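You operate a simulated robot arm through the tools that you are given. There is no shell and no other tool. Be economical: measure what you need, move in short steps, check, and stop when the job is done.

You are at the controls of a simulated robot arm. One attempt, no reset.

## Task
Open the left green drawer, fetch the white paper band from the inside of the left green drawer and set it on the shelf of the finishing bench and shut the drawer again. Then take the blue paper band and leave it on top of the wide liner. Then take the narrow gauge on the top of the machine bench and put it away on the top of the sample table. Then take the clean strainer and put it on the middle shelf of the store rack. Then fetch the wrap from the top of the wall table and set it on the lower shelf of the tall rack. Then pull the dryer drawer open. Do these in the order given. Set down upright: white paper band, blue paper band.

Only the result counts: the job must be done as asked and must still hold three seconds after the hand-in. Knocking over, shifting, dropping, spilling or breaking anything else fails it.

## Robot
A 6-joint arm with a two-finger gripper on a trunk, on a base that drives. Base frame: it is fixed to the floor where the robot stands at the start and does not move with it; the origin is under the middle of the robot, x ahead of it, y to its left, z up. Units: cm, degrees, N and s.
Its first joint turns from -166.0 to 166.0 degrees. Places, roughly: blue paper band [125, -25, 100]; clean strainer (7x7x6 cm) [-250, -560, 110]; dryer drawer [220, -340, 90]; left green drawer [90, 10, 80]; lower shelf of the tall rack [-240, -550, 60]; middle shelf of the store rack [-130, -500, 100]; narrow gauge [200, -200, 75]; shelf of the finishing bench [110, 0, 30]; top of the sample table [60, 170, 90]; white paper band [100, 0, 75]; wide liner (25x17x4 cm) [110, 20, 90]; wrap (8x8x6 cm) [-360, -560, 90]. Payload 2.45 kg.
Tool frame: the origin (TCP) lies between the finger pads and is the grasp point; the fingertips stand 2 cm ahead of it; z points along the fingers, y is the line along which they close. The gripper opens to 14 cm. The gripper's body begins 16.8 cm behind the TCP.
Orientation is told as [roll, pitch, yaw] about the base's x, y, z axes, in that order, counted from this pose: with the fingers straight down and closing along the base's y, the tool's x points along the base's -x, its y along +y and its z along -z.

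## Interface
- The arm moves only by the tool move_arm. Its argument "increments" is a list that holds one entry, the list of rows, each a list of 6 numbers: the shift along the tool's x, y, z in cm, then the turn, a rotation vector about the tool's x, y, z in degrees. In form: [[[tx, ty, tz, ax, ay, az], ...]]. A call has 1 to 12 rows; each row is the pose to reach, as a shift and turn from the pose commanded when the call began, along the tool's axes at that moment. "gripper" is the finger opening in cm, from 0 to 14, set as the call begins (left out, the last holds). Each row takes 0.2 s and may step no farther than 5 cm and 8.6 degrees from the row before; otherwise, or with a gripper value out of range, the whole call is refused. A pose out of reach is approached as far as the arm can. The call stops where the force on the tool passes 40 N (or 10 N more than at its start, if that is more) or the arm is blocked; 0.2 s more then pass. The fingers move at their own pace (about 4.5 cm/s each) and stop on an object; they squeeze with about 33 N. The grip force told is the motor's: it shows also when the fingers shut on nothing. Time passes only in rows, and 0.2 s behind the last, so rows that repeat a pose let the fingers close. It gives the time, the measured TCP pose, the force on the tool (base axes), the opening and the grip force at its end, in the units of the frame above (readings bear some noise), with the torque about the TCP (base axes, N m) and any sound that the robot's microphone picked up.
- Cameras (640 x 400 px; columns grow to the right, rows downward): "scene" is now at [-10.15, 20.65, 115.08]; the picture's right is [0.33, -0.94, -0.00], its down [-0.22, -0.08, -0.97] and it looks along [0.92, 0.32, -0.23] (base axes); focal length 214 px, centre (320, 200). "wrist" rides on the gripper at [7.8, 1.1, -20.9] in the tool frame; the picture's right is [-0.14, 0.99, 0.00], its down [-0.92, -0.13, -0.37] and it looks along [-0.36, -0.05, 0.93] (tool axes); focal length 280 px, centre (320, 200). There is no depth. A picture from a camera that has moved, and an enlarged one, comes with that camera's place and axes in the base frame and with its lens.
- grab_frame(camera): a new picture of that camera. The clock stands still meanwhile.
- roll_base(legs): drives the robot by 1 to 6 legs, each [ahead, left, turn to the left] in cm, cm and degrees, along the robot's own axes; the way and the turn of a leg run together, so that a leg with both is an arc; at most 150 cm and 180 degrees a leg. The arm and the cameras ride along, it lands a little off, and it stops where it bumps. It gives what a move gives.
- turn_head(pan, tilt): turns the head with the scene camera to pan (to the left, within 143 degrees either way) and tilt (down, from -29 to 69), counted from straight ahead of the robot. It gives what a move gives.
- zoom(camera, box): a new picture of the part [left, top, right, bottom] of that camera's present view, enlarged. The clock stands still meanwhile.
- job_done(): hands the job in; it is judged then, once.

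Work in short steps. Places have to be worked out from the pictures, the camera data and where the tool is seen: move nearer, look again, correct. Check each grasp and each placing, and mend what went wrong. You have 196 turns and 182 pictures in all, those below and enlarged ones among them. Open the gripper and draw the arm clear of the work before you hand the job in, unless the task says otherwise; then end with one line.

The tools are called after "Request:" by a JSON object that holds its "fn" and its "kwargs". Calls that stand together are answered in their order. move_arm: Moves the arm, as the interface text tells. Its arguments: {"type":"object","properties":{"increments":{"type":"array","items":{"type":"array","items":{"type":"array","items":{"type":"number"}}}},"gripper":{"type":"number"}},"required":["increments"]} The other tools are called the same way: roll_base (legs) drives the base; turn_head (pan, tilt) turns the head that bears the scene camera; grab_frame (camera) takes a picture; zoom (camera, box) takes an enlarged picture of a part of a camera's view; job_done () hands the job in.

At the start:

```text
time: 0.0
tcp_pos: [59.69, -19.05, 119.27]
tool_rot: [-0.1, 0.0, 0.0]
ft_force: [-0.6, 0.2, -0.5]
moment: [-0.02, 0.01, 0.0]
opening: 14.0
grasp_force: 0.1
robot x, y, heading: [-0.29, -0.14, 0.2]
head pan, tilt: [19.2, 13.3]
```

scene: 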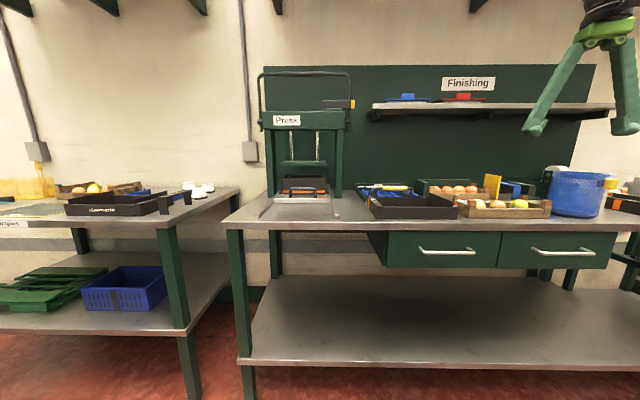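
wrist: 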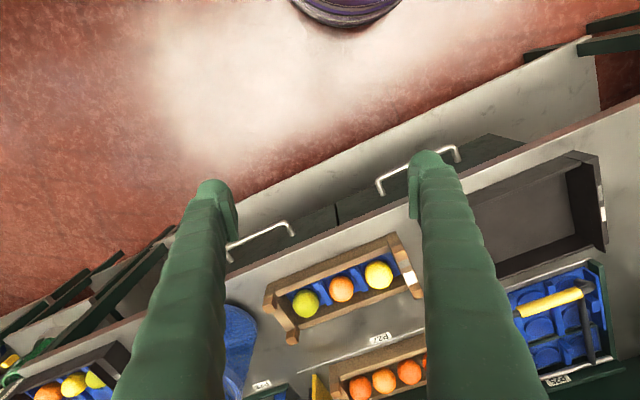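

I start by looking at the drawer and the bench more closely with both cameras.

Request:
{"fn": "zoom", "kwargs": {"camera": "scene", "box": [340, 150, 640, 340]}}

Request:
{"fn": "turn_head", "kwargs": {"pan": -5, "tilt": 25}}

Request:
{"fn": "grab_frame", "kwargs": {"camera": "scene"}}

```text
2.11 times, centred on (490, 245) of scene
camera zoom: at [-10.15, 20.65, 115.08], right [0.33, -0.94, 0.0], down [-0.22, -0.08, -0.97], along [0.92, 0.32, -0.23], focal length 452 px, centre (-38, 105)
```

zoom: 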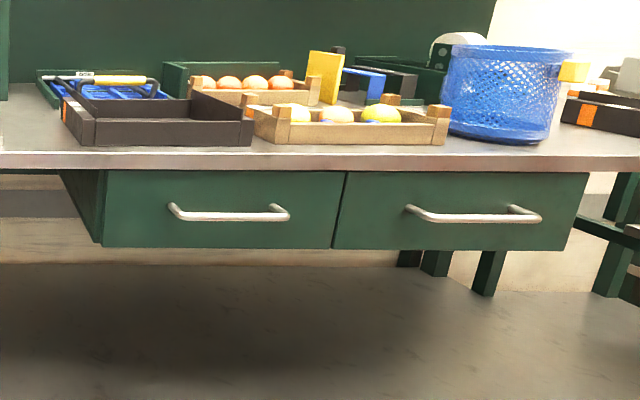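

```text
time: 0.9
tcp_pos: [59.76, -19.09, 119.31]
tool_rot: [0.0, 0.0, 0.1]
ft_force: [0.4, -0.1, -0.6]
moment: [-0.01, 0.01, -0.01]
opening: 13.98
grasp_force: 0.1
robot x, y, heading: [0.0, -0.06, 0.1]
head pan, tilt: [-5.0, 25.0]
```

```text
178 pictures are left
camera scene: at [-9.79, 16.78, 113.18], right [-0.09, -1.0, 0.0], down [-0.42, 0.04, -0.91], along [0.9, -0.08, -0.42], focal length 214 px, centre (320, 200)
```

scene: 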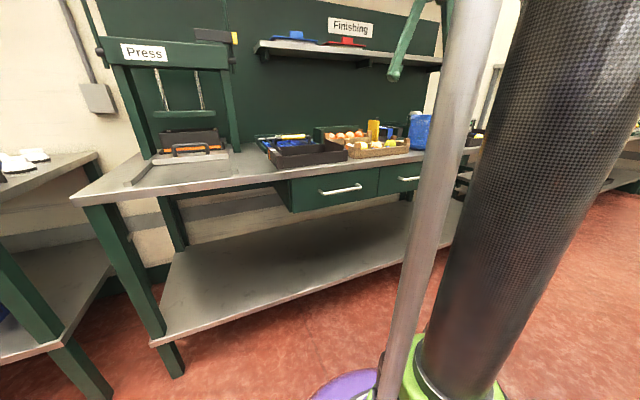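

The left handle sits around (72, 1, 79.5), with the bench front turned about 19° to me. I'll square up to it and shift right so the handle is straight ahead.

Request:
{"fn": "roll_base", "kwargs": {"legs": [[0, 0, 19.3], [-12, -23, 0]]}}

Request:
{"fn": "grab_frame", "kwargs": {"camera": "wrist"}}

Request:
{"fn": "turn_head", "kwargs": {"pan": 0, "tilt": 20}}

Request:
{"fn": "grab_frame", "kwargs": {"camera": "scene"}}

```text
time: 3.8
tcp_pos: [58.82, -24.54, 119.37]
tool_rot: [-0.1, 0.0, 18.9]
ft_force: [0.5, 0.5, -0.6]
moment: [-0.01, 0.03, 0.0]
opening: 13.99
grasp_force: 0.1
robot x, y, heading: [-3.59, -25.56, 19.0]
head pan, tilt: [-5.0, 25.0]
```

```text
177 pictures are left
camera wrist: at [51.13, -25.99, 140.16], right [-0.19, 0.98, 0.0], down [0.91, 0.18, 0.37], along [0.36, 0.07, -0.93], focal length 280 px, centre (320, 200)
```

wrist: 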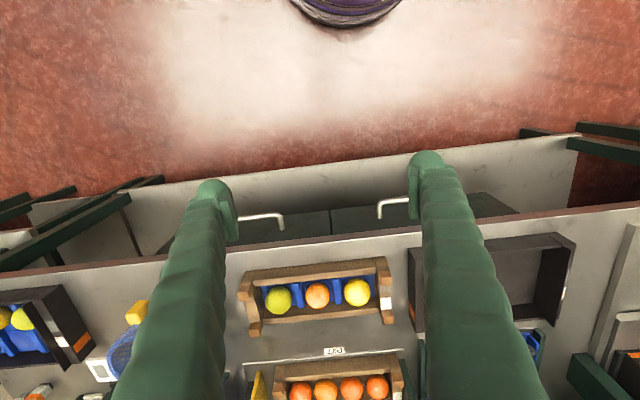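

```text
time: 4.5
tcp_pos: [58.8, -24.59, 119.33]
tool_rot: [0.0, 0.0, 18.8]
ft_force: [0.2, -0.3, 0.4]
moment: [-0.01, -0.01, 0.02]
opening: 13.98
grasp_force: 0.0
robot x, y, heading: [-3.98, -25.96, 18.9]
head pan, tilt: [0.0, 20.0]
```

```text
176 pictures are left
camera scene: at [-18.67, -12.28, 113.99], right [0.32, -0.95, 0.0], down [-0.32, -0.11, -0.94], along [0.89, 0.3, -0.34], focal length 214 px, centre (320, 200)
```

scene: 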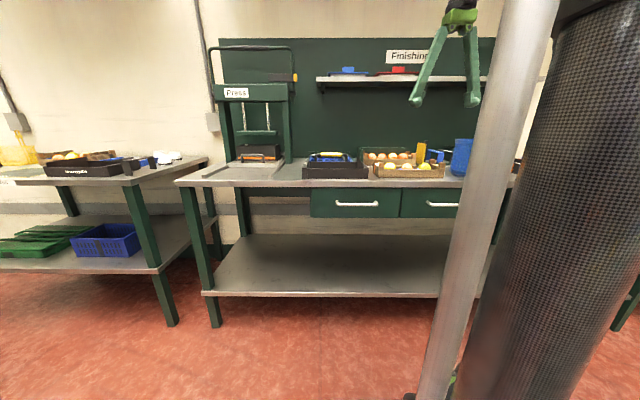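

The robot is now square with the handle 80 cm straight ahead. I'll pitch the tool to horizontal while sliding it to the robot's centreline, staying high over the bench edge.

Request:
{"fn": "move_arm", "kwargs": {"increments": [[[1, 1.7, 0, 0, -8.2, 0], [2, 3.4, 0, 0, -16.4, 0], [3, 5.1, 0, 0, -24.6, 0], [4, 6.8, 0, 0, -32.8, 0], [4, 8.5, 0, 0, -41, 0], [4, 10.2, 0, 0, -49.2, 0], [4, 12, 0, 0, -57.4, 0], [4, 14, 0, 0, -65.6, 0], [4, 16, 0, 0, -73.8, 0], [4, 18, 0, 0, -82, 0], [4, 20, 0, 0, -90, 0]]]}}

```text
time: 6.0
tcp_pos: [60.79, -14.93, 123.67]
tool_rot: [0.0, -51.3, 19.2]
ft_force: [0.6, -0.6, -0.3]
moment: [0.02, -0.04, -0.03]
opening: 13.99
grasp_force: 0.1
robot x, y, heading: [-4.02, -25.46, 19.0]
head pan, tilt: [0.0, 20.0]
stopped in row 7: the arm was blocked; the commanded pose is now the measured one
```

The pitch stopped at about 51° — a joint limit or a self-collision. I'll look at the arm before going on.

Request:
{"fn": "turn_head", "kwargs": {"pan": -25, "tilt": 5}}

Request:
{"fn": "grab_frame", "kwargs": {"camera": "scene"}}

```text
time: 6.8
tcp_pos: [60.7, -15.07, 123.59]
tool_rot: [0.0, -51.4, 19.1]
ft_force: [0.5, -0.9, 0.8]
moment: [0.01, 0.02, 0.0]
opening: 14.01
grasp_force: 0.1
robot x, y, heading: [-4.03, -25.88, 18.9]
head pan, tilt: [-25.0, 5.0]
```

```text
175 pictures are left
camera scene: at [-18.94, -11.62, 115.59], right [0.39, -0.92, 0.0], down [-0.16, -0.07, -0.98], along [0.9, 0.39, -0.18], focal length 214 px, centre (320, 200)
```

scene: 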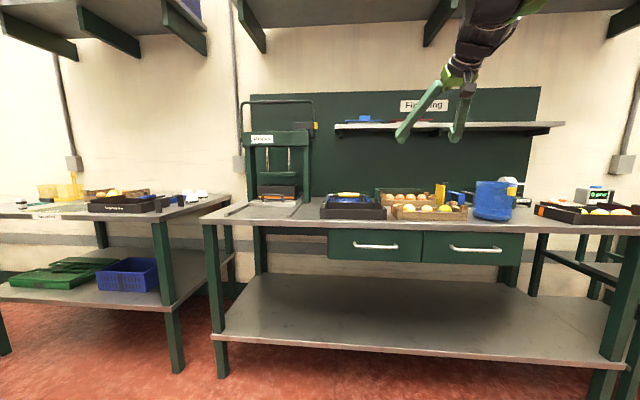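

The head may be crowded by the arm, so I turn it left; then I lower the tool in front of the bench (about 15 cm clear of the edge) before pitching further.

Request:
{"fn": "turn_head", "kwargs": {"pan": 35, "tilt": 20}}

Request:
{"fn": "move_arm", "kwargs": {"increments": [[[3.1, 0, 2.5, 0, 0, 0], [6.2, 1, 5, 0, 0, 0], [9.3, 2, 7.5, 0, 0, 0], [12.4, 3, 10, 0, 0, 0], [15.5, 4, 12.5, 0, 0, 0], [18.6, 5, 15, 0, 0, 0], [21.7, 6, 17.5, 0, 0, 0], [24.8, 7, 20, 0, 0, 0], [27.9, 8, 22.5, 0, 0, 0]]]}}

Request:
{"fn": "grab_frame", "kwargs": {"camera": "scene"}}

```text
time: 8.1
tcp_pos: [60.59, -15.08, 123.65]
tool_rot: [0.0, -51.5, 19.1]
ft_force: [0.7, -0.3, -0.4]
moment: [-0.03, 0.0, -0.01]
opening: 14.0
grasp_force: 0.0
robot x, y, heading: [-3.43, -26.09, 18.7]
head pan, tilt: [35.0, 20.0]
```

```text
time: 10.1
tcp_pos: [58.24, -7.36, 87.53]
tool_rot: [0.1, -51.5, 19.0]
ft_force: [-0.2, 0.0, 0.4]
moment: [-0.07, -0.01, -0.01]
opening: 13.99
grasp_force: 0.0
robot x, y, heading: [-3.96, -25.57, 18.6]
head pan, tilt: [35.0, 20.0]
```

```text
174 pictures are left
camera scene: at [-21.99, -7.77, 113.99], right [0.81, -0.59, 0.0], down [-0.2, -0.28, -0.94], along [0.55, 0.76, -0.34], focal length 214 px, centre (320, 200)
```

scene: 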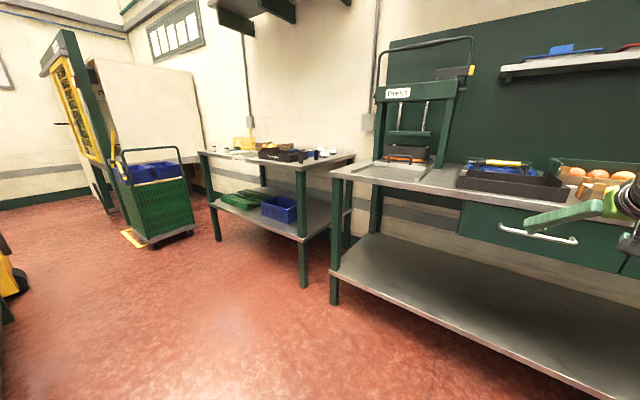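

Lowering worked. Now I pitch the rest of the way to horizontal here.

Request:
{"fn": "move_arm", "kwargs": {"increments": [[[0, 0, 0, 0, -8, 0], [0, 0, 0, 0, -16, 0], [0, 0, 0, 0, -24, 0], [0, 0, 0, 0, -32, 0], [0, 0, 0, 0, -38.5, 0]]]}}

```text
time: 11.3
tcp_pos: [58.14, -7.3, 87.77]
tool_rot: [-8.4, -88.2, 27.7]
ft_force: [-0.6, -0.4, 0.3]
moment: [0.01, 0.04, -0.03]
opening: 14.0
grasp_force: 0.1
robot x, y, heading: [-3.67, -25.65, 18.7]
head pan, tilt: [35.0, 20.0]
```

Tool is horizontal. Now roll it 90° about its own axis so that the fingers close vertically on the handle bar, and set a smaller opening.

Request:
{"fn": "move_arm", "kwargs": {"increments": [[[0, 0, 0, 0, 0, 8.5], [0, 0, 0, 0, 0, 17], [0, 0, 0, 0, 0, 25.5], [0, 0, 0, 0, 0, 34], [0, 0, 0, 0, 0, 42.5], [0, 0, 0, 0, 0, 51], [0, 0, 0, 0, 0, 59.5], [0, 0, 0, 0, 0, 68], [0, 0, 0, 0, 0, 76.5], [0, 0, 0, 0, 0, 84], [0, 0, 0, 0, 0, 90]]], "gripper": 7}}

Request:
{"fn": "grab_frame", "kwargs": {"camera": "wrist"}}

```text
time: 13.7
tcp_pos: [58.16, -7.39, 87.79]
tool_rot: [89.9, 0.1, -70.9]
ft_force: [-1.0, 0.3, -0.3]
moment: [0.04, 0.0, 0.01]
opening: 7.01
grasp_force: 0.0
robot x, y, heading: [-3.86, -25.92, 18.7]
head pan, tilt: [35.0, 20.0]
```

```text
173 pictures are left
camera wrist: at [35.92, -6.81, 88.86], right [0.05, -0.13, 0.99], down [-0.05, -0.99, -0.13], along [1.0, -0.04, -0.05], focal length 280 px, centre (320, 200)
```

wrist: 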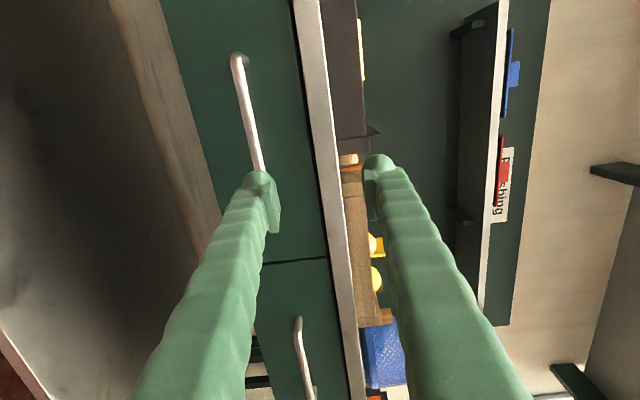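

From the wrist view the handle bar's middle is near (71.4, 1.0, 80). I line up with it (left 3.6, down 7.8) and advance 15 cm.

Request:
{"fn": "move_arm", "kwargs": {"increments": [[[1.8, -4, 0, 0, 0, 0], [3.6, -7.8, 0, 0, 0, 0], [3.6, -7.8, 4, 0, 0, 0], [3.6, -7.8, 8, 0, 0, 0]]]}}

Request:
{"fn": "grab_frame", "kwargs": {"camera": "wrist"}}

```text
time: 14.7
tcp_pos: [64.5, -1.38, 79.82]
tool_rot: [89.9, -0.1, -70.9]
ft_force: [0.6, -0.3, 0.3]
moment: [-0.04, -0.01, 0.01]
opening: 6.98
grasp_force: 0.1
robot x, y, heading: [-3.47, -25.69, 18.7]
head pan, tilt: [35.0, 20.0]
```

```text
172 pictures are left
camera wrist: at [42.34, -0.75, 80.97], right [0.05, -0.13, 0.99], down [-0.05, -0.99, -0.13], along [1.0, -0.04, -0.05], focal length 280 px, centre (320, 200)
```

wrist: 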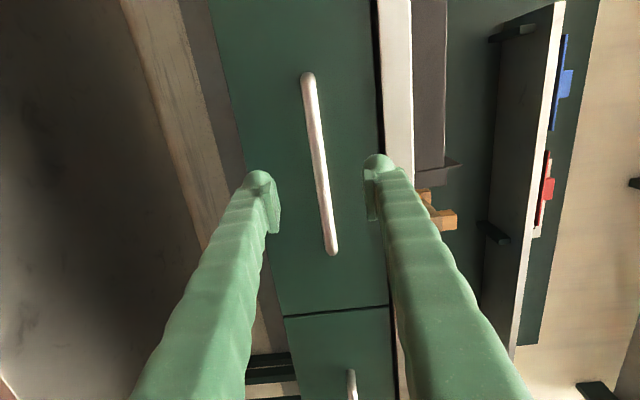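

The bar lies between the fingers. I advance 7 cm and close.

Request:
{"fn": "move_arm", "kwargs": {"increments": [[[0.3, 0, 4, 0, 0, 0], [0.5, 0, 7, 0, 0, 0]]]}}

Request:
{"fn": "move_arm", "kwargs": {"increments": [[[0, 0, 0, 0, 0, 0], [0, 0, 0, 0, 0, 0], [0, 0, 0, 0, 0, 0], [0, 0, 0, 0, 0, 0], [0, 0, 0, 0, 0, 0]]], "gripper": 0}}

```text
time: 15.3
tcp_pos: [71.13, 1.34, 79.78]
tool_rot: [89.9, 0.0, -70.8]
ft_force: [0.7, 0.0, -0.8]
moment: [-0.04, 0.01, -0.01]
opening: 6.99
grasp_force: 0.0
robot x, y, heading: [-3.84, -26.42, 18.5]
head pan, tilt: [35.0, 20.0]
```

```text
time: 16.5
tcp_pos: [71.06, 1.5, 80.01]
tool_rot: [89.9, 0.1, -70.9]
ft_force: [1.2, 0.4, 31.2]
moment: [-0.18, 0.47, 0.04]
opening: 0.78
grasp_force: 33.9
robot x, y, heading: [-3.85, -26.09, 18.6]
head pan, tilt: [35.0, 20.0]
```

The bar is held (0.78 cm opening), but the 31 N vertical force says I'm a little low; I raise slightly and see.

Request:
{"fn": "move_arm", "kwargs": {"increments": [[[0, 0.3, 0, 0, 0, 0], [0, 0.3, 0, 0, 0, 0]]]}}

```text
time: 17.0
tcp_pos: [71.14, 1.32, 79.96]
tool_rot: [89.7, 0.0, -70.9]
ft_force: [-0.2, 1.5, -30.5]
moment: [0.1, -0.45, 0.06]
opening: 0.78
grasp_force: 36.3
robot x, y, heading: [-4.03, -25.78, 18.8]
head pan, tilt: [35.0, 20.0]
stopped in row 2: the force on the tool passed its limit at 45 N (the readings are from after the stop); the commanded pose is now the measured one
```

Overshot; half of that back down, then I pull.

Request:
{"fn": "move_arm", "kwargs": {"increments": [[[0, -0.12, 0, 0, 0, 0], [0, -0.12, -2, 0, 0, 0], [0, -0.12, -5, 0, 0, 0], [0, -0.12, -8, 0, 0, 0]]]}}

```text
time: 18.0
tcp_pos: [63.27, -1.03, 80.0]
tool_rot: [89.8, 0.0, -70.8]
ft_force: [-3.8, 11.3, -18.5]
moment: [0.15, -0.24, -0.25]
opening: 0.76
grasp_force: 35.7
robot x, y, heading: [-4.15, -25.96, 18.9]
head pan, tilt: [35.0, 20.0]
```

The drawer is sliding out (about 8 cm). I continue pulling, correcting slightly left to relieve the sideways force.

Request:
{"fn": "move_arm", "kwargs": {"increments": [[[0.1, -0.08, -3, 0, 0, 0], [0.2, -0.08, -6, 0, 0, 0], [0.3, -0.08, -9, 0, 0, 0], [0.4, -0.08, -12, 0, 0, 0]]]}}

Request:
{"fn": "grab_frame", "kwargs": {"camera": "scene"}}

```text
time: 19.0
tcp_pos: [53.18, -4.58, 80.06]
tool_rot: [89.6, 0.0, -71.2]
ft_force: [0.2, 0.3, -41.8]
moment: [0.15, -0.63, -0.02]
opening: 0.78
grasp_force: 35.5
robot x, y, heading: [-3.98, -25.99, 18.9]
head pan, tilt: [35.0, 20.0]
stopped in row 4: the force on the tool passed its limit at 52 N (the readings are from after the stop); the commanded pose is now the measured one
```

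```text
171 pictures are left
camera scene: at [-21.89, -7.74, 114.0], right [0.81, -0.59, 0.0], down [-0.2, -0.28, -0.94], along [0.55, 0.76, -0.34], focal length 214 px, centre (320, 200)
```

scene: 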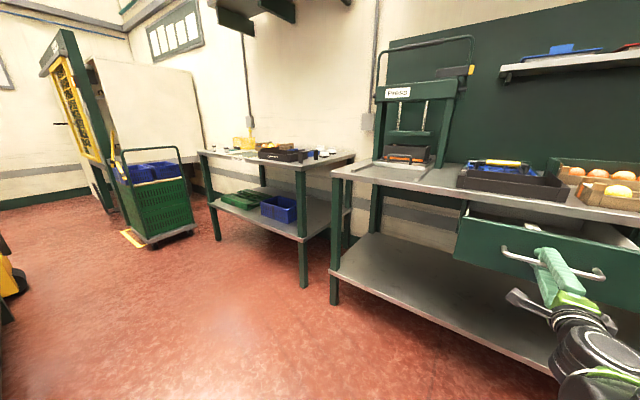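

About 19 cm out; the vertical load says lower a bit. I ease down and pull further.

Request:
{"fn": "move_arm", "kwargs": {"increments": [[[0, -0.2, 0, 0, 0, 0], [0, -0.2, 0, 0, 0, 0]]]}}

Request:
{"fn": "move_arm", "kwargs": {"increments": [[[0.05, -0.05, -1.5, 0, 0, 0], [0.1, -0.1, -3, 0, 0, 0], [0.15, -0.15, -4.5, 0, 0, 0]]]}}

```text
time: 19.6
tcp_pos: [53.17, -4.51, 79.93]
tool_rot: [89.4, 0.0, -71.1]
ft_force: [2.3, -1.4, 10.7]
moment: [-0.12, 0.15, 0.02]
opening: 0.74
grasp_force: 35.9
robot x, y, heading: [-4.11, -25.89, 18.8]
head pan, tilt: [35.0, 20.0]
```

```text
time: 20.1
tcp_pos: [51.71, -5.07, 79.91]
tool_rot: [89.3, 0.1, -71.1]
ft_force: [-1.3, 1.6, -40.4]
moment: [0.07, -0.64, 0.0]
opening: 0.75
grasp_force: 35.4
out of reach, approached as far as the arm can: row 2
robot x, y, heading: [-3.82, -25.52, 18.7]
head pan, tilt: [35.0, 20.0]
stopped in row 2: the force on the tool passed its limit at 49 N (the readings are from after the stop); the commanded pose is now the measured one
```

The arm is at its limit with the drawer 20.6 cm out. I unload the vertical force, then look over the drawer to see whether the band is already visible.

Request:
{"fn": "move_arm", "kwargs": {"increments": [[[0, -0.15, 0.2, 0, 0, 0], [0, -0.2, 0.2, 0, 0, 0]]]}}

Request:
{"fn": "turn_head", "kwargs": {"pan": 15, "tilt": 30}}

Request:
{"fn": "grab_frame", "kwargs": {"camera": "scene"}}

```text
time: 20.6
tcp_pos: [52.07, -4.96, 79.93]
tool_rot: [89.3, 0.1, -71.0]
ft_force: [-0.5, -0.4, 5.6]
moment: [-0.09, 0.06, 0.0]
opening: 0.75
grasp_force: 35.6
robot x, y, heading: [-3.79, -25.66, 18.8]
head pan, tilt: [35.0, 20.0]
```

```text
time: 21.5
tcp_pos: [51.88, -5.03, 79.9]
tool_rot: [89.2, 0.1, -71.1]
ft_force: [2.2, -0.6, 10.2]
moment: [-0.13, 0.13, 0.04]
opening: 0.73
grasp_force: 35.5
robot x, y, heading: [-3.98, -25.88, 18.6]
head pan, tilt: [15.0, 30.0]
```

```text
170 pictures are left
camera scene: at [-19.97, -10.27, 112.39], right [0.56, -0.83, 0.0], down [-0.41, -0.28, -0.87], along [0.72, 0.48, -0.5], focal length 214 px, centre (320, 200)
```

scene: 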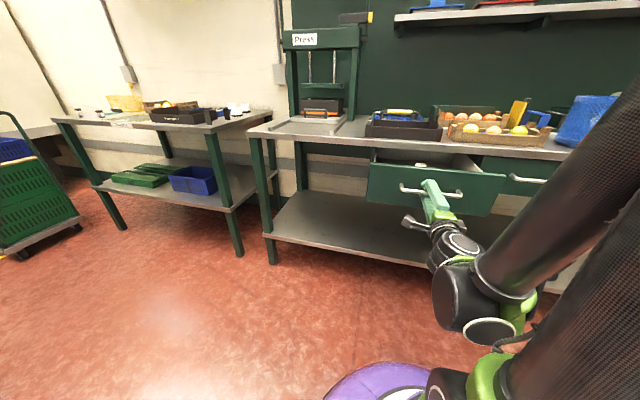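

Something white shows inside; I zoom on it.

Request:
{"fn": "zoom", "kwargs": {"camera": "scene", "box": [350, 90, 550, 220]}}

```text
3.08 times, centred on (450, 155) of scene
camera zoom: at [-19.97, -10.27, 112.39], right [0.56, -0.83, 0.0], down [-0.41, -0.28, -0.87], along [0.72, 0.48, -0.5], focal length 660 px, centre (-80, 338)
```

zoom: 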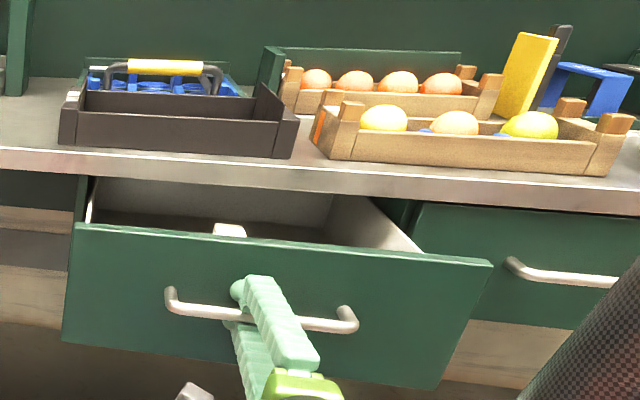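

The white band is in there, but still around under the bench edge. I'll pull further by driving the base back 8 cm while holding the handle.

Request:
{"fn": "roll_base", "kwargs": {"legs": [[-8, 0, 0]]}}

Request:
{"fn": "zoom", "kwargs": {"camera": "scene", "box": [350, 90, 550, 220]}}

```text
time: 22.5
tcp_pos: [44.4, -7.56, 79.99]
tool_rot: [89.2, 0.0, -71.1]
ft_force: [-4.9, 16.9, 7.1]
moment: [-0.17, 0.06, -0.06]
opening: 0.75
grasp_force: 35.2
robot x, y, heading: [-11.49, -28.29, 19.1]
head pan, tilt: [15.0, 30.0]
```

```text
3.08 times, centred on (450, 155) of scene
camera zoom: at [-27.51, -12.75, 112.37], right [0.56, -0.83, 0.0], down [-0.42, -0.28, -0.87], along [0.72, 0.48, -0.5], focal length 660 px, centre (-80, 338)
```

zoom: 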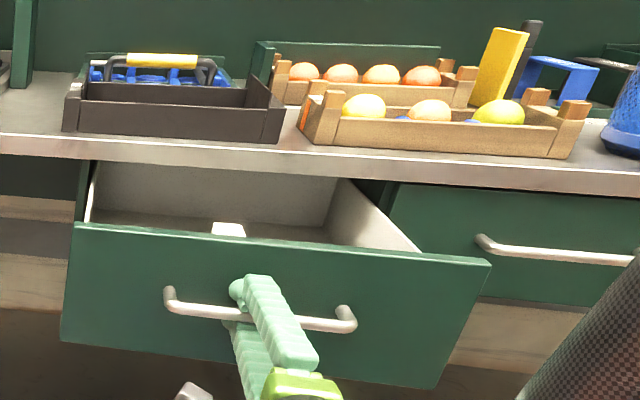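

The drawer is out about 28 cm. I release the handle and back the base off so I can bring the tool over the drawer.

Request:
{"fn": "move_arm", "kwargs": {"increments": [[[0, 0, 0, 0, 0, 0], [0, 0, 0, 0, 0, 0], [0, 0, 0, 0, 0, 0]]], "gripper": 6}}

Request:
{"fn": "roll_base", "kwargs": {"legs": [[-10, 0, 0]]}}

Request:
{"fn": "grab_frame", "kwargs": {"camera": "scene"}}

```text
time: 23.3
tcp_pos: [44.39, -7.49, 79.95]
tool_rot: [89.3, 0.1, -71.1]
ft_force: [-0.2, 0.8, 0.1]
moment: [0.01, 0.0, 0.0]
opening: 5.98
grasp_force: 0.0
robot x, y, heading: [-11.21, -28.65, 18.5]
head pan, tilt: [15.0, 30.0]
```

```text
time: 24.2
tcp_pos: [42.47, -8.06, 80.04]
tool_rot: [89.2, 0.1, -71.0]
ft_force: [-0.3, 0.5, 0.7]
moment: [0.0, -0.02, 0.02]
opening: 6.02
grasp_force: 0.0
robot x, y, heading: [-13.42, -29.05, 18.6]
head pan, tilt: [15.0, 30.0]
stopped in leg 1: the robot was blocked; the commanded pose is now the measured one
```

```text
167 pictures are left
camera scene: at [-29.13, -13.35, 112.38], right [0.56, -0.83, 0.0], down [-0.42, -0.28, -0.87], along [0.72, 0.48, -0.5], focal length 214 px, centre (320, 200)
```

scene: 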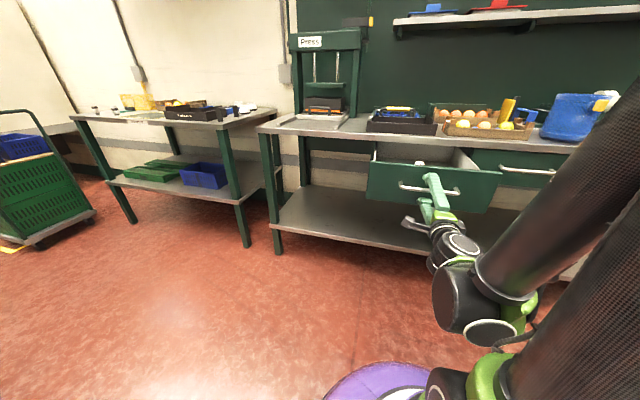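

The base got blocked after 2 cm — something may be behind me. I look back on both sides.

Request:
{"fn": "turn_head", "kwargs": {"pan": 140, "tilt": 35}}

Request:
{"fn": "grab_frame", "kwargs": {"camera": "scene"}}

Request:
{"fn": "turn_head", "kwargs": {"pan": -140, "tilt": 35}}

Request:
{"fn": "grab_frame", "kwargs": {"camera": "scene"}}

```text
time: 26.2
tcp_pos: [42.52, -8.2, 79.9]
tool_rot: [89.2, 0.1, -71.1]
ft_force: [-0.2, -0.2, 0.9]
moment: [0.0, 0.0, 0.0]
opening: 6.02
grasp_force: 0.1
robot x, y, heading: [-13.04, -28.7, 18.7]
head pan, tilt: [140.0, 35.0]
```

```text
166 pictures are left
camera scene: at [-44.85, -15.18, 111.6], right [0.36, 0.93, 0.0], down [0.53, -0.21, -0.82], along [-0.76, 0.3, -0.57], focal length 214 px, centre (320, 200)
```

scene: 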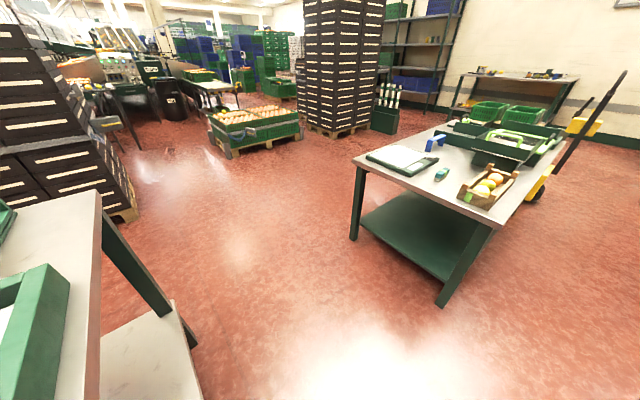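

```text
time: 30.1
tcp_pos: [42.5, -8.2, 79.95]
tool_rot: [89.3, 0.1, -71.1]
ft_force: [0.2, -0.5, -0.4]
moment: [0.03, 0.03, -0.02]
opening: 6.02
grasp_force: 0.0
robot x, y, heading: [-12.96, -28.89, 18.7]
head pan, tilt: [-140.0, 35.0]
```

```text
165 pictures are left
camera scene: at [-41.21, -25.9, 111.6], right [-0.85, 0.52, 0.0], down [0.3, 0.49, -0.82], along [-0.42, -0.7, -0.57], focal length 214 px, centre (320, 200)
```

scene: 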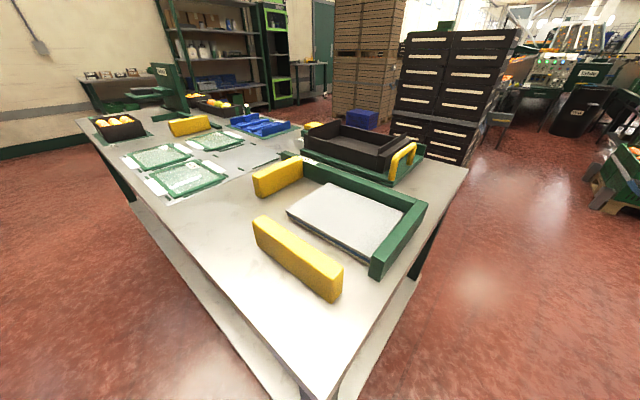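

A table corner stands directly behind me, so I can't back up. The fingertips are just at the bar plane, so I pitch the gripper up (tool pointing forward-down) and pull out up-and-back.

Request:
{"fn": "move_arm", "kwargs": {"increments": [[[0, 0.5, -0.3, 8, 0, 0], [0, 1, -0.6, 16, 0, 0], [0, 1.5, -0.9, 24, 0, 0], [0, 2.5, -1.5, 32, 0, 0], [0, 4, -2.5, 40, 0, 0]]]}}

Request:
{"fn": "turn_head", "kwargs": {"pan": 20, "tilt": 30}}

Request:
{"fn": "grab_frame", "kwargs": {"camera": "scene"}}

```text
time: 31.3
tcp_pos: [38.63, -6.27, 83.92]
tool_rot: [49.7, -1.4, -72.8]
ft_force: [0.3, -0.6, 0.5]
moment: [0.03, -0.01, 0.03]
opening: 6.01
grasp_force: 0.0
out of reach, approached as far as the arm can: row 1, 3, 4, 5
robot x, y, heading: [-13.12, -28.92, 18.7]
head pan, tilt: [-140.0, 35.0]
```

```text
time: 33.8
tcp_pos: [38.54, -6.25, 83.99]
tool_rot: [49.9, -1.3, -72.7]
ft_force: [-0.4, 0.7, 0.5]
moment: [-0.01, 0.01, 0.02]
opening: 6.01
grasp_force: 0.1
robot x, y, heading: [-13.24, -28.91, 18.9]
head pan, tilt: [20.0, 30.0]
```

```text
164 pictures are left
camera scene: at [-29.59, -12.72, 112.38], right [0.63, -0.78, 0.0], down [-0.39, -0.31, -0.87], along [0.68, 0.54, -0.5], focal length 214 px, centre (320, 200)
```

scene: 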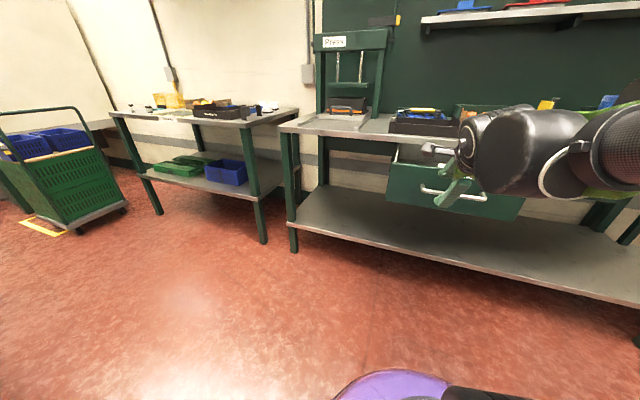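

Clear of the handle. I raise 30 cm and pitch the tool to straight down.

Request:
{"fn": "move_arm", "kwargs": {"increments": [[[0, 3.1, -2.6, 0, 0, 0], [0, 6.2, -5.2, 0, 0, 0], [0, 9.3, -7.8, 0, 0, 0], [0, 12.4, -10.4, 0, 0, 0], [0, 15.5, -13, 0, 0, 0], [0, 18.6, -15.6, 8, 0, 0], [0, 21.7, -18.2, 16, 0, 0], [0, 23, -19.3, 24, 0, 0], [0, 23, -19.3, 32, 0, 0], [0, 23, -19.3, 40, 0, 0]]]}}

Request:
{"fn": "grab_frame", "kwargs": {"camera": "wrist"}}

```text
time: 36.0
tcp_pos: [37.0, -3.52, 114.06]
tool_rot: [14.1, -12.2, -73.6]
ft_force: [-0.9, -0.1, 0.1]
moment: [0.07, -0.12, 0.04]
opening: 6.01
grasp_force: 0.0
out of reach, approached as far as the arm can: row 1, 2, 3, 4, 5, 6, 7, 8, 9, 10
robot x, y, heading: [-13.22, -28.98, 18.7]
head pan, tilt: [20.0, 30.0]
```

```text
163 pictures are left
camera wrist: at [29.86, 6.92, 132.4], right [0.95, 0.19, 0.26], down [0.03, -0.86, 0.51], along [0.32, -0.48, -0.82], focal length 280 px, centre (320, 200)
```

wrist: 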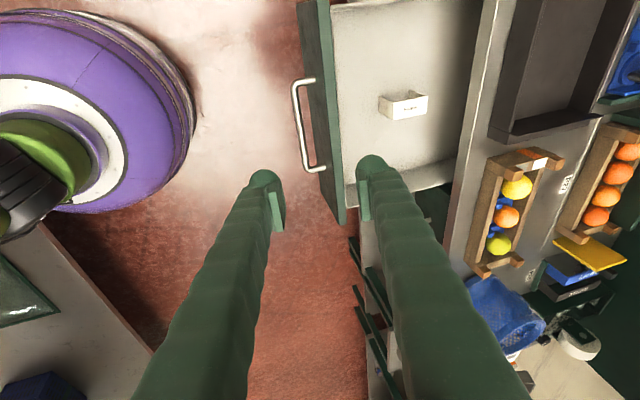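

The white band is clearly visible, near (67.6, −1.7). I zoom to read its shape and angle.

Request:
{"fn": "zoom", "kwargs": {"camera": "wrist", "box": [340, 60, 470, 150]}}

```text
4.44 times, centred on (405, 105) of wrist
camera zoom: at [29.86, 6.92, 132.4], right [0.95, 0.19, 0.26], down [0.03, -0.86, 0.51], along [0.32, -0.48, -0.82], focal length 1246 px, centre (-58, 622)
```

zoom: 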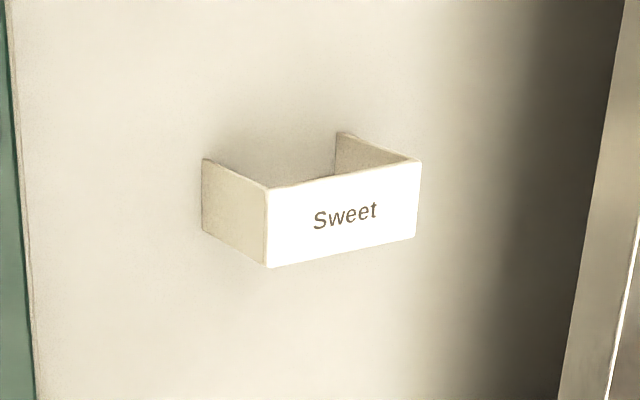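

The band is a bridge (∩) shape: label face up (≈7.5 × 3.5 cm, top z≈81.5), legs on the drawer floor, centre about (64.6, −0.8). I'll move above it with the tool straight down, closing along the bench normal across its two legs.

Request:
{"fn": "move_arm", "kwargs": {"increments": [[[-0.5, 3.4, 2.3, 2, 1.7, 0], [-0.9, 6.9, 4.6, 4, 3.4, 0], [-1.4, 10.3, 6.9, 6, 5.2, -0.2], [-1.8, 13.7, 9.2, 8, 7, -0.3], [-2.3, 17.1, 11.6, 10, 8.7, -0.4], [-2.7, 20.6, 13.9, 12, 10.4, -0.5], [-3.2, 24, 16.2, 14.1, 12.2, -0.6]]], "gripper": 11}}

Request:
{"fn": "grab_frame", "kwargs": {"camera": "wrist"}}

```text
time: 37.6
tcp_pos: [64.68, -1.01, 104.98]
tool_rot: [1.8, -15.9, -71.9]
ft_force: [-0.1, 0.3, 0.9]
moment: [0.05, -0.19, 0.03]
opening: 11.0
grasp_force: 0.0
out of reach, approached as far as the arm can: row 1, 2, 3, 4, 5, 6, 7
robot x, y, heading: [-13.07, -28.96, 18.9]
head pan, tilt: [20.0, 30.0]
```

```text
161 pictures are left
camera wrist: at [61.14, 11.85, 122.83], right [0.98, 0.19, 0.07], down [0.11, -0.79, 0.6], along [0.17, -0.58, -0.79], focal length 280 px, centre (320, 200)
```

wrist: 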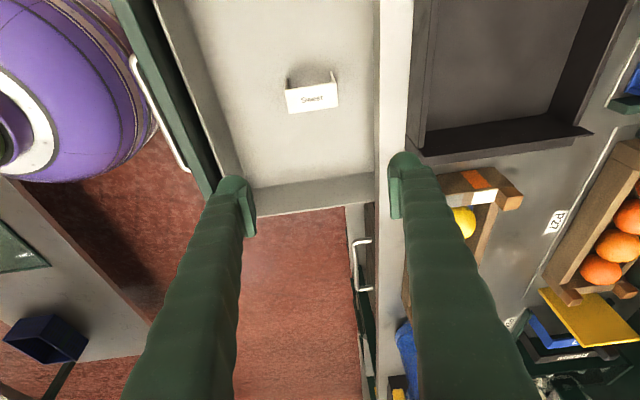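

The wrist hits a limit in this orientation (it stays tilted 16°). I'll spin the tool −90° back toward its neutral side, slightly raised, then fix the tilt there.

Request:
{"fn": "move_arm", "kwargs": {"increments": [[[0, 0, -2, 0, 0, -8.3], [0, 0, -4, 0, 0, -16.6], [0, 0, -5, 0, 0, -25], [0, 0, -5, 0, 0, -33.3], [0, 0, -5, 0, 0, -41.6], [0, 0, -5, 0, 0, -50], [0, 0, -5, 0, 0, -58.3], [0, 0, -5, 0, 0, -66.6], [0, 0, -5, 0, 0, -75], [0, 0, -5, 0, 0, -83.3], [0, 0, -5, 0, 0, -90]]]}}

```text
time: 40.0
tcp_pos: [64.16, 0.42, 109.8]
tool_rot: [-16.0, -1.7, 18.9]
ft_force: [0.0, 0.1, 0.5]
moment: [0.01, -0.04, 0.0]
opening: 10.97
grasp_force: 0.0
robot x, y, heading: [-13.22, -28.88, 18.6]
head pan, tilt: [20.0, 30.0]
```

Now I remove the residual tilt.

Request:
{"fn": "move_arm", "kwargs": {"increments": [[[0, 0, 0, -8, 0.8, 0], [0, 0, 0, -16, 1.7, 0]]]}}

Request:
{"fn": "move_arm", "kwargs": {"increments": [[[0, 0, 0, 0, 0, -8.3], [0, 0, 0, 0, 0, -16.6], [0, 0, 0, 0, 0, -25], [0, 0, 0, 0, 0, -33.3], [0, 0, 0, 0, 0, -41.6], [0, 0, 0, 0, 0, -50], [0, 0, 0, 0, 0, -58.3], [0, 0, 0, 0, 0, -66.6], [0, 0, 0, 0, 0, -75], [0, 0, 0, 0, 0, -83.3], [0, 0, 0, 0, 0, -90]]]}}

Request:
{"fn": "grab_frame", "kwargs": {"camera": "wrist"}}

```text
time: 40.6
tcp_pos: [64.27, 0.42, 109.85]
tool_rot: [-16.1, -1.9, 18.7]
ft_force: [-0.8, -0.4, 0.4]
moment: [0.0, -0.01, -0.01]
opening: 10.99
grasp_force: 0.0
out of reach, approached as far as the arm can: row 1, 2
robot x, y, heading: [-12.97, -29.09, 18.7]
head pan, tilt: [20.0, 30.0]
```

```text
time: 43.0
tcp_pos: [63.69, 1.3, 109.91]
tool_rot: [-16.1, -1.3, 20.5]
ft_force: [0.1, 0.2, 0.6]
moment: [0.0, 0.02, 0.01]
opening: 10.97
grasp_force: 0.1
out of reach, approached as far as the arm can: row 1, 2, 3, 4, 5, 6, 7, 8, 9, 10, 11
robot x, y, heading: [-12.99, -28.74, 18.9]
head pan, tilt: [20.0, 30.0]
```

```text
160 pictures are left
camera wrist: at [53.62, 4.95, 129.34], right [-0.2, 0.94, -0.27], down [0.86, 0.3, 0.41], along [0.47, -0.15, -0.87], focal length 280 px, centre (320, 200)
```

wrist: 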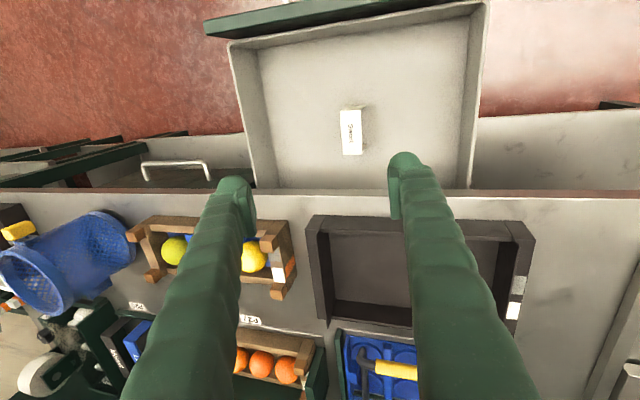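

Still tilted and stuck; I need to see the arm's configuration.

Request:
{"fn": "turn_head", "kwargs": {"pan": -10, "tilt": 15}}

Request:
{"fn": "grab_frame", "kwargs": {"camera": "scene"}}

```text
time: 43.9
tcp_pos: [63.64, 1.39, 109.8]
tool_rot: [-16.1, -1.3, 20.5]
ft_force: [0.0, -0.4, 0.0]
moment: [-0.02, 0.03, -0.02]
opening: 10.97
grasp_force: 0.1
robot x, y, heading: [-13.13, -28.93, 18.6]
head pan, tilt: [-10.0, 15.0]
```

```text
159 pictures are left
camera scene: at [-27.4, -16.94, 114.8], right [0.15, -0.99, 0.0], down [-0.26, -0.04, -0.97], along [0.95, 0.15, -0.26], focal length 214 px, centre (320, 200)
```

scene: 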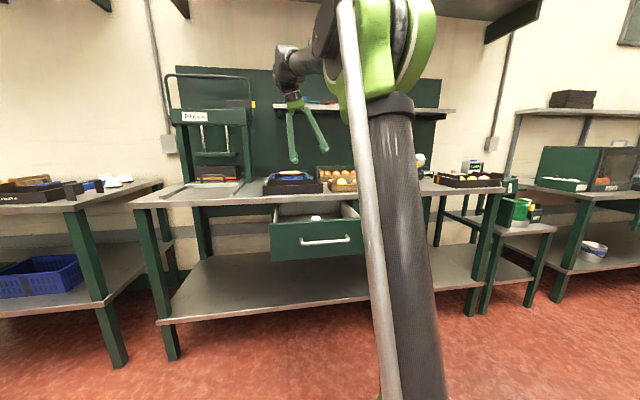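

I'll swing the hand back to its start pose relative to the robot (right side), asking for a vertical tool, to see if the limit clears.

Request:
{"fn": "move_arm", "kwargs": {"increments": [[[2.5, -3.1, -0.3, -2, 0, 0], [5, -6.1, -0.6, -4, 0, 0], [7.6, -9.2, -0.9, -6, 0, 0], [10.2, -12.3, -1.2, -8, 0, 0], [12.7, -15.3, -1.5, -10, 0, 0], [15.2, -18.4, -1.8, -12, 0, 0], [17.8, -21.5, -2, -14, 0, 0], [20.3, -24.5, -2.3, -16, 0, 0]]]}}

```text
time: 45.7
tcp_pos: [48.7, -14.1, 118.3]
tool_rot: [-15.8, -4.1, 14.9]
ft_force: [-0.9, -0.5, -0.8]
moment: [-0.02, -0.02, 0.0]
opening: 10.98
grasp_force: 0.1
out of reach, approached as far as the arm can: row 1, 2, 3, 4, 5, 6, 7, 8
robot x, y, heading: [-12.93, -28.83, 18.9]
head pan, tilt: [-10.0, 15.0]
```

It seems some joint limit confines sideways motion. I look at the arm's root to understand the configuration.

Request:
{"fn": "turn_head", "kwargs": {"pan": -30, "tilt": 60}}

Request:
{"fn": "grab_frame", "kwargs": {"camera": "scene"}}

Request:
{"fn": "turn_head", "kwargs": {"pan": -20, "tilt": -5}}

Request:
{"fn": "grab_frame", "kwargs": {"camera": "scene"}}

```text
time: 46.8
tcp_pos: [48.53, -14.32, 118.26]
tool_rot: [-15.7, -4.1, 14.9]
ft_force: [-1.0, 0.0, 0.0]
moment: [0.02, -0.03, 0.01]
opening: 11.0
grasp_force: 0.1
robot x, y, heading: [-13.03, -28.63, 18.7]
head pan, tilt: [-30.0, 60.0]
```

```text
158 pictures are left
camera scene: at [-30.1, -19.67, 108.18], right [-0.19, -0.98, 0.0], down [-0.85, 0.17, -0.5], along [0.49, -0.1, -0.87], focal length 214 px, centre (320, 200)
```

scene: 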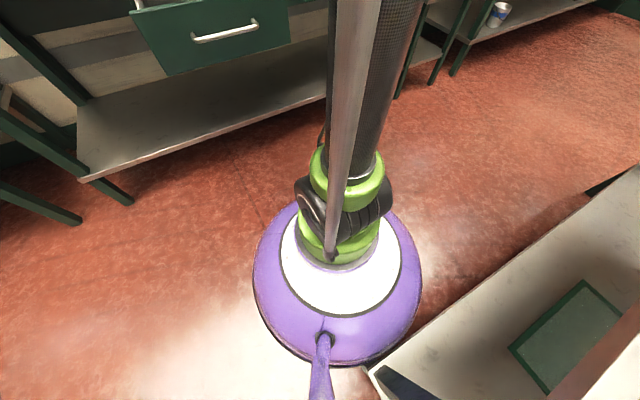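

```text
time: 48.2
tcp_pos: [48.7, -14.23, 118.14]
tool_rot: [-15.8, -4.1, 14.9]
ft_force: [0.7, -0.4, 0.6]
moment: [-0.01, 0.04, 0.04]
opening: 11.01
grasp_force: 0.1
robot x, y, heading: [-12.83, -28.41, 18.9]
head pan, tilt: [-20.0, -5.0]
```

```text
157 pictures are left
camera scene: at [-27.89, -18.57, 117.99], right [-0.02, -1.0, 0.0], down [0.09, 0.0, -1.0], along [1.0, -0.02, 0.09], focal length 214 px, centre (320, 200)
```

scene: 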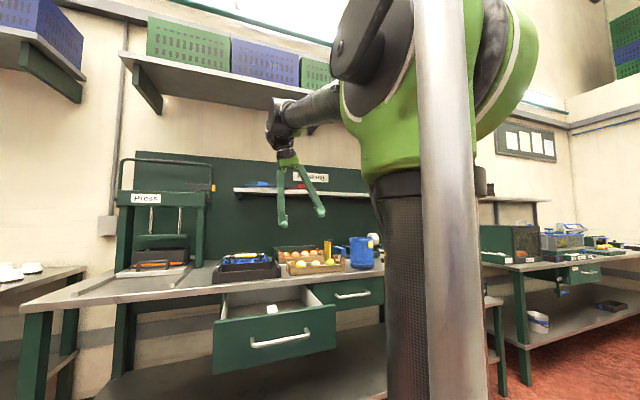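

I'll test: move left 20 cm at this height and ask for vertical again.

Request:
{"fn": "move_arm", "kwargs": {"increments": [[[0, 4, -1, -3, 0, 0], [0, 8, -2, -6, 0, 0], [0, 12, -3, -9, 0, 0], [0, 16, -4, -12, 0, 0], [0, 20, -5, -15, 0, 0]]]}}

```text
time: 49.4
tcp_pos: [42.83, 5.96, 117.73]
tool_rot: [-13.0, -10.2, 15.6]
ft_force: [0.0, -0.2, 0.5]
moment: [0.1, 0.09, 0.05]
opening: 11.0
grasp_force: 0.1
out of reach, approached as far as the arm can: row 2, 3, 4, 5
robot x, y, heading: [-12.93, -28.66, 18.6]
head pan, tilt: [-20.0, -5.0]
```

Position follows, but a constant ~16° sideways lean persists: it looks like a wrist joint at its limit, i.e. a flipped wrist. I test whether leaning further the same way is free.

Request:
{"fn": "move_arm", "kwargs": {"increments": [[[0, 0, 0, 7, 0, 0], [0, 0, 0, 14, 0, 0], [0, 0, 0, 21, 0, 0], [0, 0, 0, 28, 0, 0]]]}}

Request:
{"fn": "grab_frame", "kwargs": {"camera": "scene"}}

```text
time: 50.4
tcp_pos: [43.0, 5.98, 117.73]
tool_rot: [-41.0, -10.3, 15.6]
ft_force: [-0.1, -0.6, 0.3]
moment: [0.06, -0.01, 0.05]
opening: 10.97
grasp_force: 0.1
robot x, y, heading: [-12.95, -28.9, 18.7]
head pan, tilt: [-20.0, -5.0]
```

```text
156 pictures are left
camera scene: at [-27.9, -18.57, 117.99], right [-0.02, -1.0, 0.0], down [0.09, 0.0, -1.0], along [1.0, -0.02, 0.09], focal length 214 px, centre (320, 200)
```

scene: 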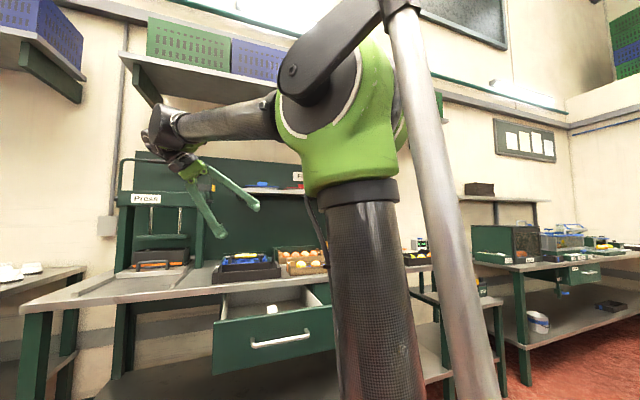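

Leaning right is free. I'll continue until the tool points horizontally right (wrist joint at zero) and slightly above, so that the wrist can be flipped back.

Request:
{"fn": "move_arm", "kwargs": {"increments": [[[0, -1.5, 1.3, 8, 0, 0], [0, -3, 2.6, 16, 0, 0], [0, -4.5, 4, 24, 0, 0], [0, -6, 5.3, 32, 0, 0], [0, -7.5, 6.6, 40, 0, 0], [0, -9, 7.9, 48, 0, 0], [0, -9, 7.9, 56, 0, 0], [0, -9, 7.9, 64, 0, 0]]]}}

Request:
{"fn": "grab_frame", "kwargs": {"camera": "scene"}}

```text
time: 52.0
tcp_pos: [51.44, -10.61, 117.67]
tool_rot: [-93.6, -10.5, 17.7]
ft_force: [7.5, -4.4, -5.2]
moment: [-1.14, -1.01, -0.67]
opening: 10.99
grasp_force: 0.1
out of reach, approached as far as the arm can: row 3, 4, 5, 6, 7
robot x, y, heading: [-13.05, -29.28, 18.7]
head pan, tilt: [-20.0, -5.0]
stopped in row 7: the force on the tool passed its limit at 114 N (the readings are from after the stop); the commanded pose is now the measured one
```

```text
155 pictures are left
camera scene: at [-27.87, -18.55, 117.99], right [-0.02, -1.0, 0.0], down [0.09, 0.0, -1.0], along [1.0, -0.02, 0.09], focal length 214 px, centre (320, 200)
```

scene: 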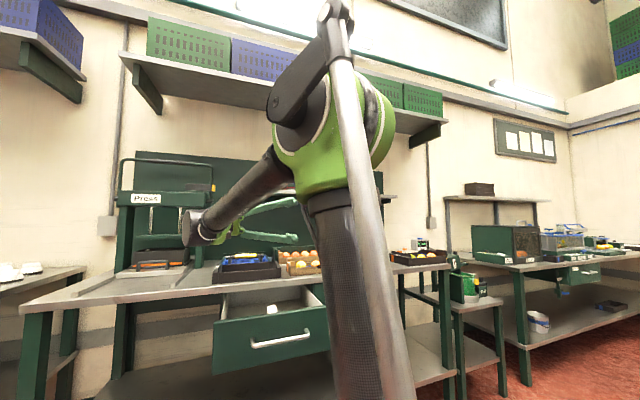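

A sudden force — I check what the hand touched with the wrist camera and a zoom.

Request:
{"fn": "grab_frame", "kwargs": {"camera": "wrist"}}

Request:
{"fn": "zoom", "kwargs": {"camera": "scene", "box": [160, 60, 420, 260]}}

```text
154 pictures are left
camera wrist: at [38.33, 6.99, 113.8], right [0.32, 0.04, -0.95], down [0.73, 0.63, 0.27], along [0.6, -0.78, 0.17], focal length 280 px, centre (320, 200)
```

wrist: 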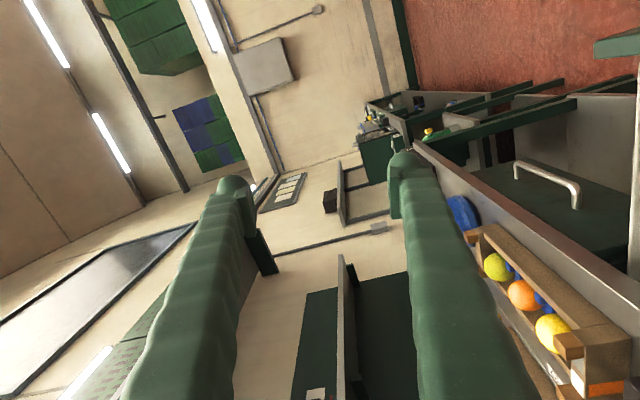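

```text
2.00 times, centred on (290, 160) of scene
camera zoom: at [-27.87, -18.55, 117.99], right [-0.02, -1.0, 0.0], down [0.09, 0.0, -1.0], along [1.0, -0.02, 0.09], focal length 429 px, centre (380, 280)
```

zoom: 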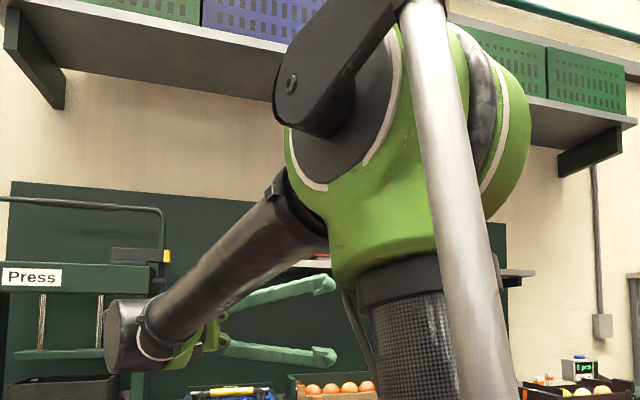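

The gripper came up against its own forearm. I now believe the forearm-roll joint is parked at its ±166° limit (flipped). To unwind it: swing the fingers from "right" to nearly forward along the forearm, then tip slightly up, then pitch down. First, swing forward.

Request:
{"fn": "move_arm", "kwargs": {"increments": [[[-1.7, 0.4, 0.7, 0, -7.6, 0], [-3.4, 0.7, 1.4, 0, -15.2, 0], [-5, 1.1, 2.1, 0, -22.8, 0], [-6.7, 1.4, 2.8, 0, -30.4, 0], [-8.4, 1.8, 3.5, 0, -38, 0], [-10.1, 2.1, 4.1, 0, -45.6, 0], [-11.8, 2.5, 4.8, 0, -53.2, 0], [-13.4, 2.8, 5.5, 0, -60.8, 0], [-15.1, 3.2, 6.2, 0, -68, 0]]]}}

Request:
{"fn": "grab_frame", "kwargs": {"camera": "scene"}}

```text
time: 54.0
tcp_pos: [68.05, -11.93, 117.61]
tool_rot: [-101.1, -0.5, 85.5]
ft_force: [0.0, -0.4, 0.6]
moment: [0.0, 0.03, -0.01]
opening: 10.99
grasp_force: 0.1
robot x, y, heading: [-12.98, -28.86, 19.0]
head pan, tilt: [-20.0, -5.0]
```

```text
152 pictures are left
camera scene: at [-27.88, -18.57, 117.99], right [-0.02, -1.0, 0.0], down [0.09, 0.0, -1.0], along [1.0, -0.02, 0.09], focal length 214 px, centre (320, 200)
```

scene: 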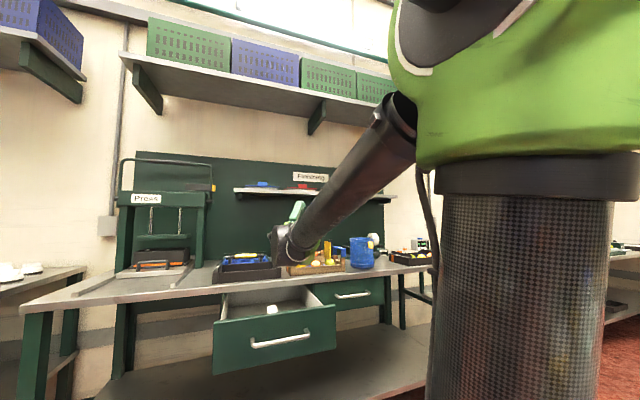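

That worked cleanly. Now I align the tool with the forearm heading (24° left), keeping it tipped slightly up.

Request:
{"fn": "move_arm", "kwargs": {"increments": [[[-3.3, -0.1, -0.8, 0, -8, 0], [-6.6, -0.3, -1.5, 0, -16, 0], [-9.8, -0.4, -2.3, 0, -24, 0]]]}}

Request:
{"fn": "move_arm", "kwargs": {"increments": [[[0, 0, 0, 8, 0, 0], [0, 0, 0, 16, 0, 0], [0, 0, 0, 24, 0, 0], [0, 0, 0, 32, 0, 0], [0, 0, 0, 40, 0, 0], [0, 0, 0, 48, 0, 0]]]}}

```text
time: 54.8
tcp_pos: [66.72, -2.23, 117.52]
tool_rot: [-100.4, 1.8, 108.8]
ft_force: [-1.0, 2.0, 0.3]
moment: [-0.02, -0.01, -0.3]
opening: 11.0
grasp_force: 0.1
robot x, y, heading: [-12.84, -28.78, 18.8]
head pan, tilt: [-20.0, -5.0]
```

```text
time: 56.2
tcp_pos: [66.36, -2.19, 117.69]
tool_rot: [-148.5, 4.0, 108.9]
ft_force: [0.9, 0.4, 0.7]
moment: [-0.03, 0.09, 0.0]
opening: 11.0
grasp_force: 0.1
robot x, y, heading: [-13.08, -28.94, 18.8]
head pan, tilt: [-20.0, -5.0]
```

I tipped the wrong way (up). Reversing: pitch down in two calls until the tool points straight down.

Request:
{"fn": "move_arm", "kwargs": {"increments": [[[0, 0, 0, -8.2, 0, 0], [0, 0, 0, -16.4, 0, 0], [0, 0, 0, -24.6, 0, 0], [0, 0, 0, -32.8, 0, 0], [0, 0, 0, -41, 0, 0], [0, 0, 0, -49.2, 0, 0], [0, 0, 0, -57.4, 0, 0], [0, 0, 0, -65.6, 0, 0], [0, 0, 0, -73.8, 0, 0], [0, 0, 0, -82, 0, 0], [0, 0, 0, -90.2, 0, 0], [0, 0, 0, -98.4, 0, 0]]]}}

Request:
{"fn": "move_arm", "kwargs": {"increments": [[[0, 0, 0, -8.2, 0, 0], [0, 0, 0, -16.4, 0, 0], [0, 0, 0, -24.6, 0, 0], [0, 0, 0, -32.8, 0, 0], [0, 0, 0, -41, 0, 0], [0, 0, 0, -49.5, 0, 0]]]}}

Request:
{"fn": "grab_frame", "kwargs": {"camera": "wrist"}}

```text
time: 58.8
tcp_pos: [66.45, -2.24, 117.96]
tool_rot: [-49.9, 3.9, 109.1]
ft_force: [-0.3, 0.2, 0.1]
moment: [0.0, -0.06, 0.0]
opening: 11.01
grasp_force: 0.0
robot x, y, heading: [-12.65, -28.73, 18.9]
head pan, tilt: [-20.0, -5.0]
```

```text
time: 60.2
tcp_pos: [66.45, -2.08, 117.83]
tool_rot: [-0.5, 4.0, 109.1]
ft_force: [-0.7, 0.0, 0.0]
moment: [0.06, -0.13, -0.02]
opening: 11.04
grasp_force: 0.1
robot x, y, heading: [-12.92, -29.25, 18.8]
head pan, tilt: [-20.0, -5.0]
```

```text
151 pictures are left
camera wrist: at [67.39, -8.53, 139.14], right [-0.98, -0.19, -0.02], down [-0.19, 0.93, 0.31], along [-0.04, 0.3, -0.95], focal length 280 px, centre (320, 200)
```

wrist: 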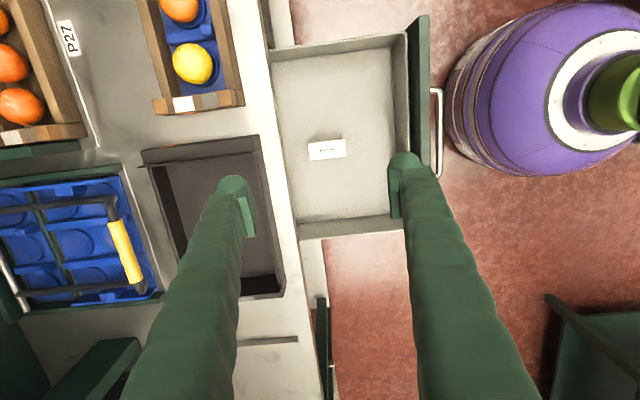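

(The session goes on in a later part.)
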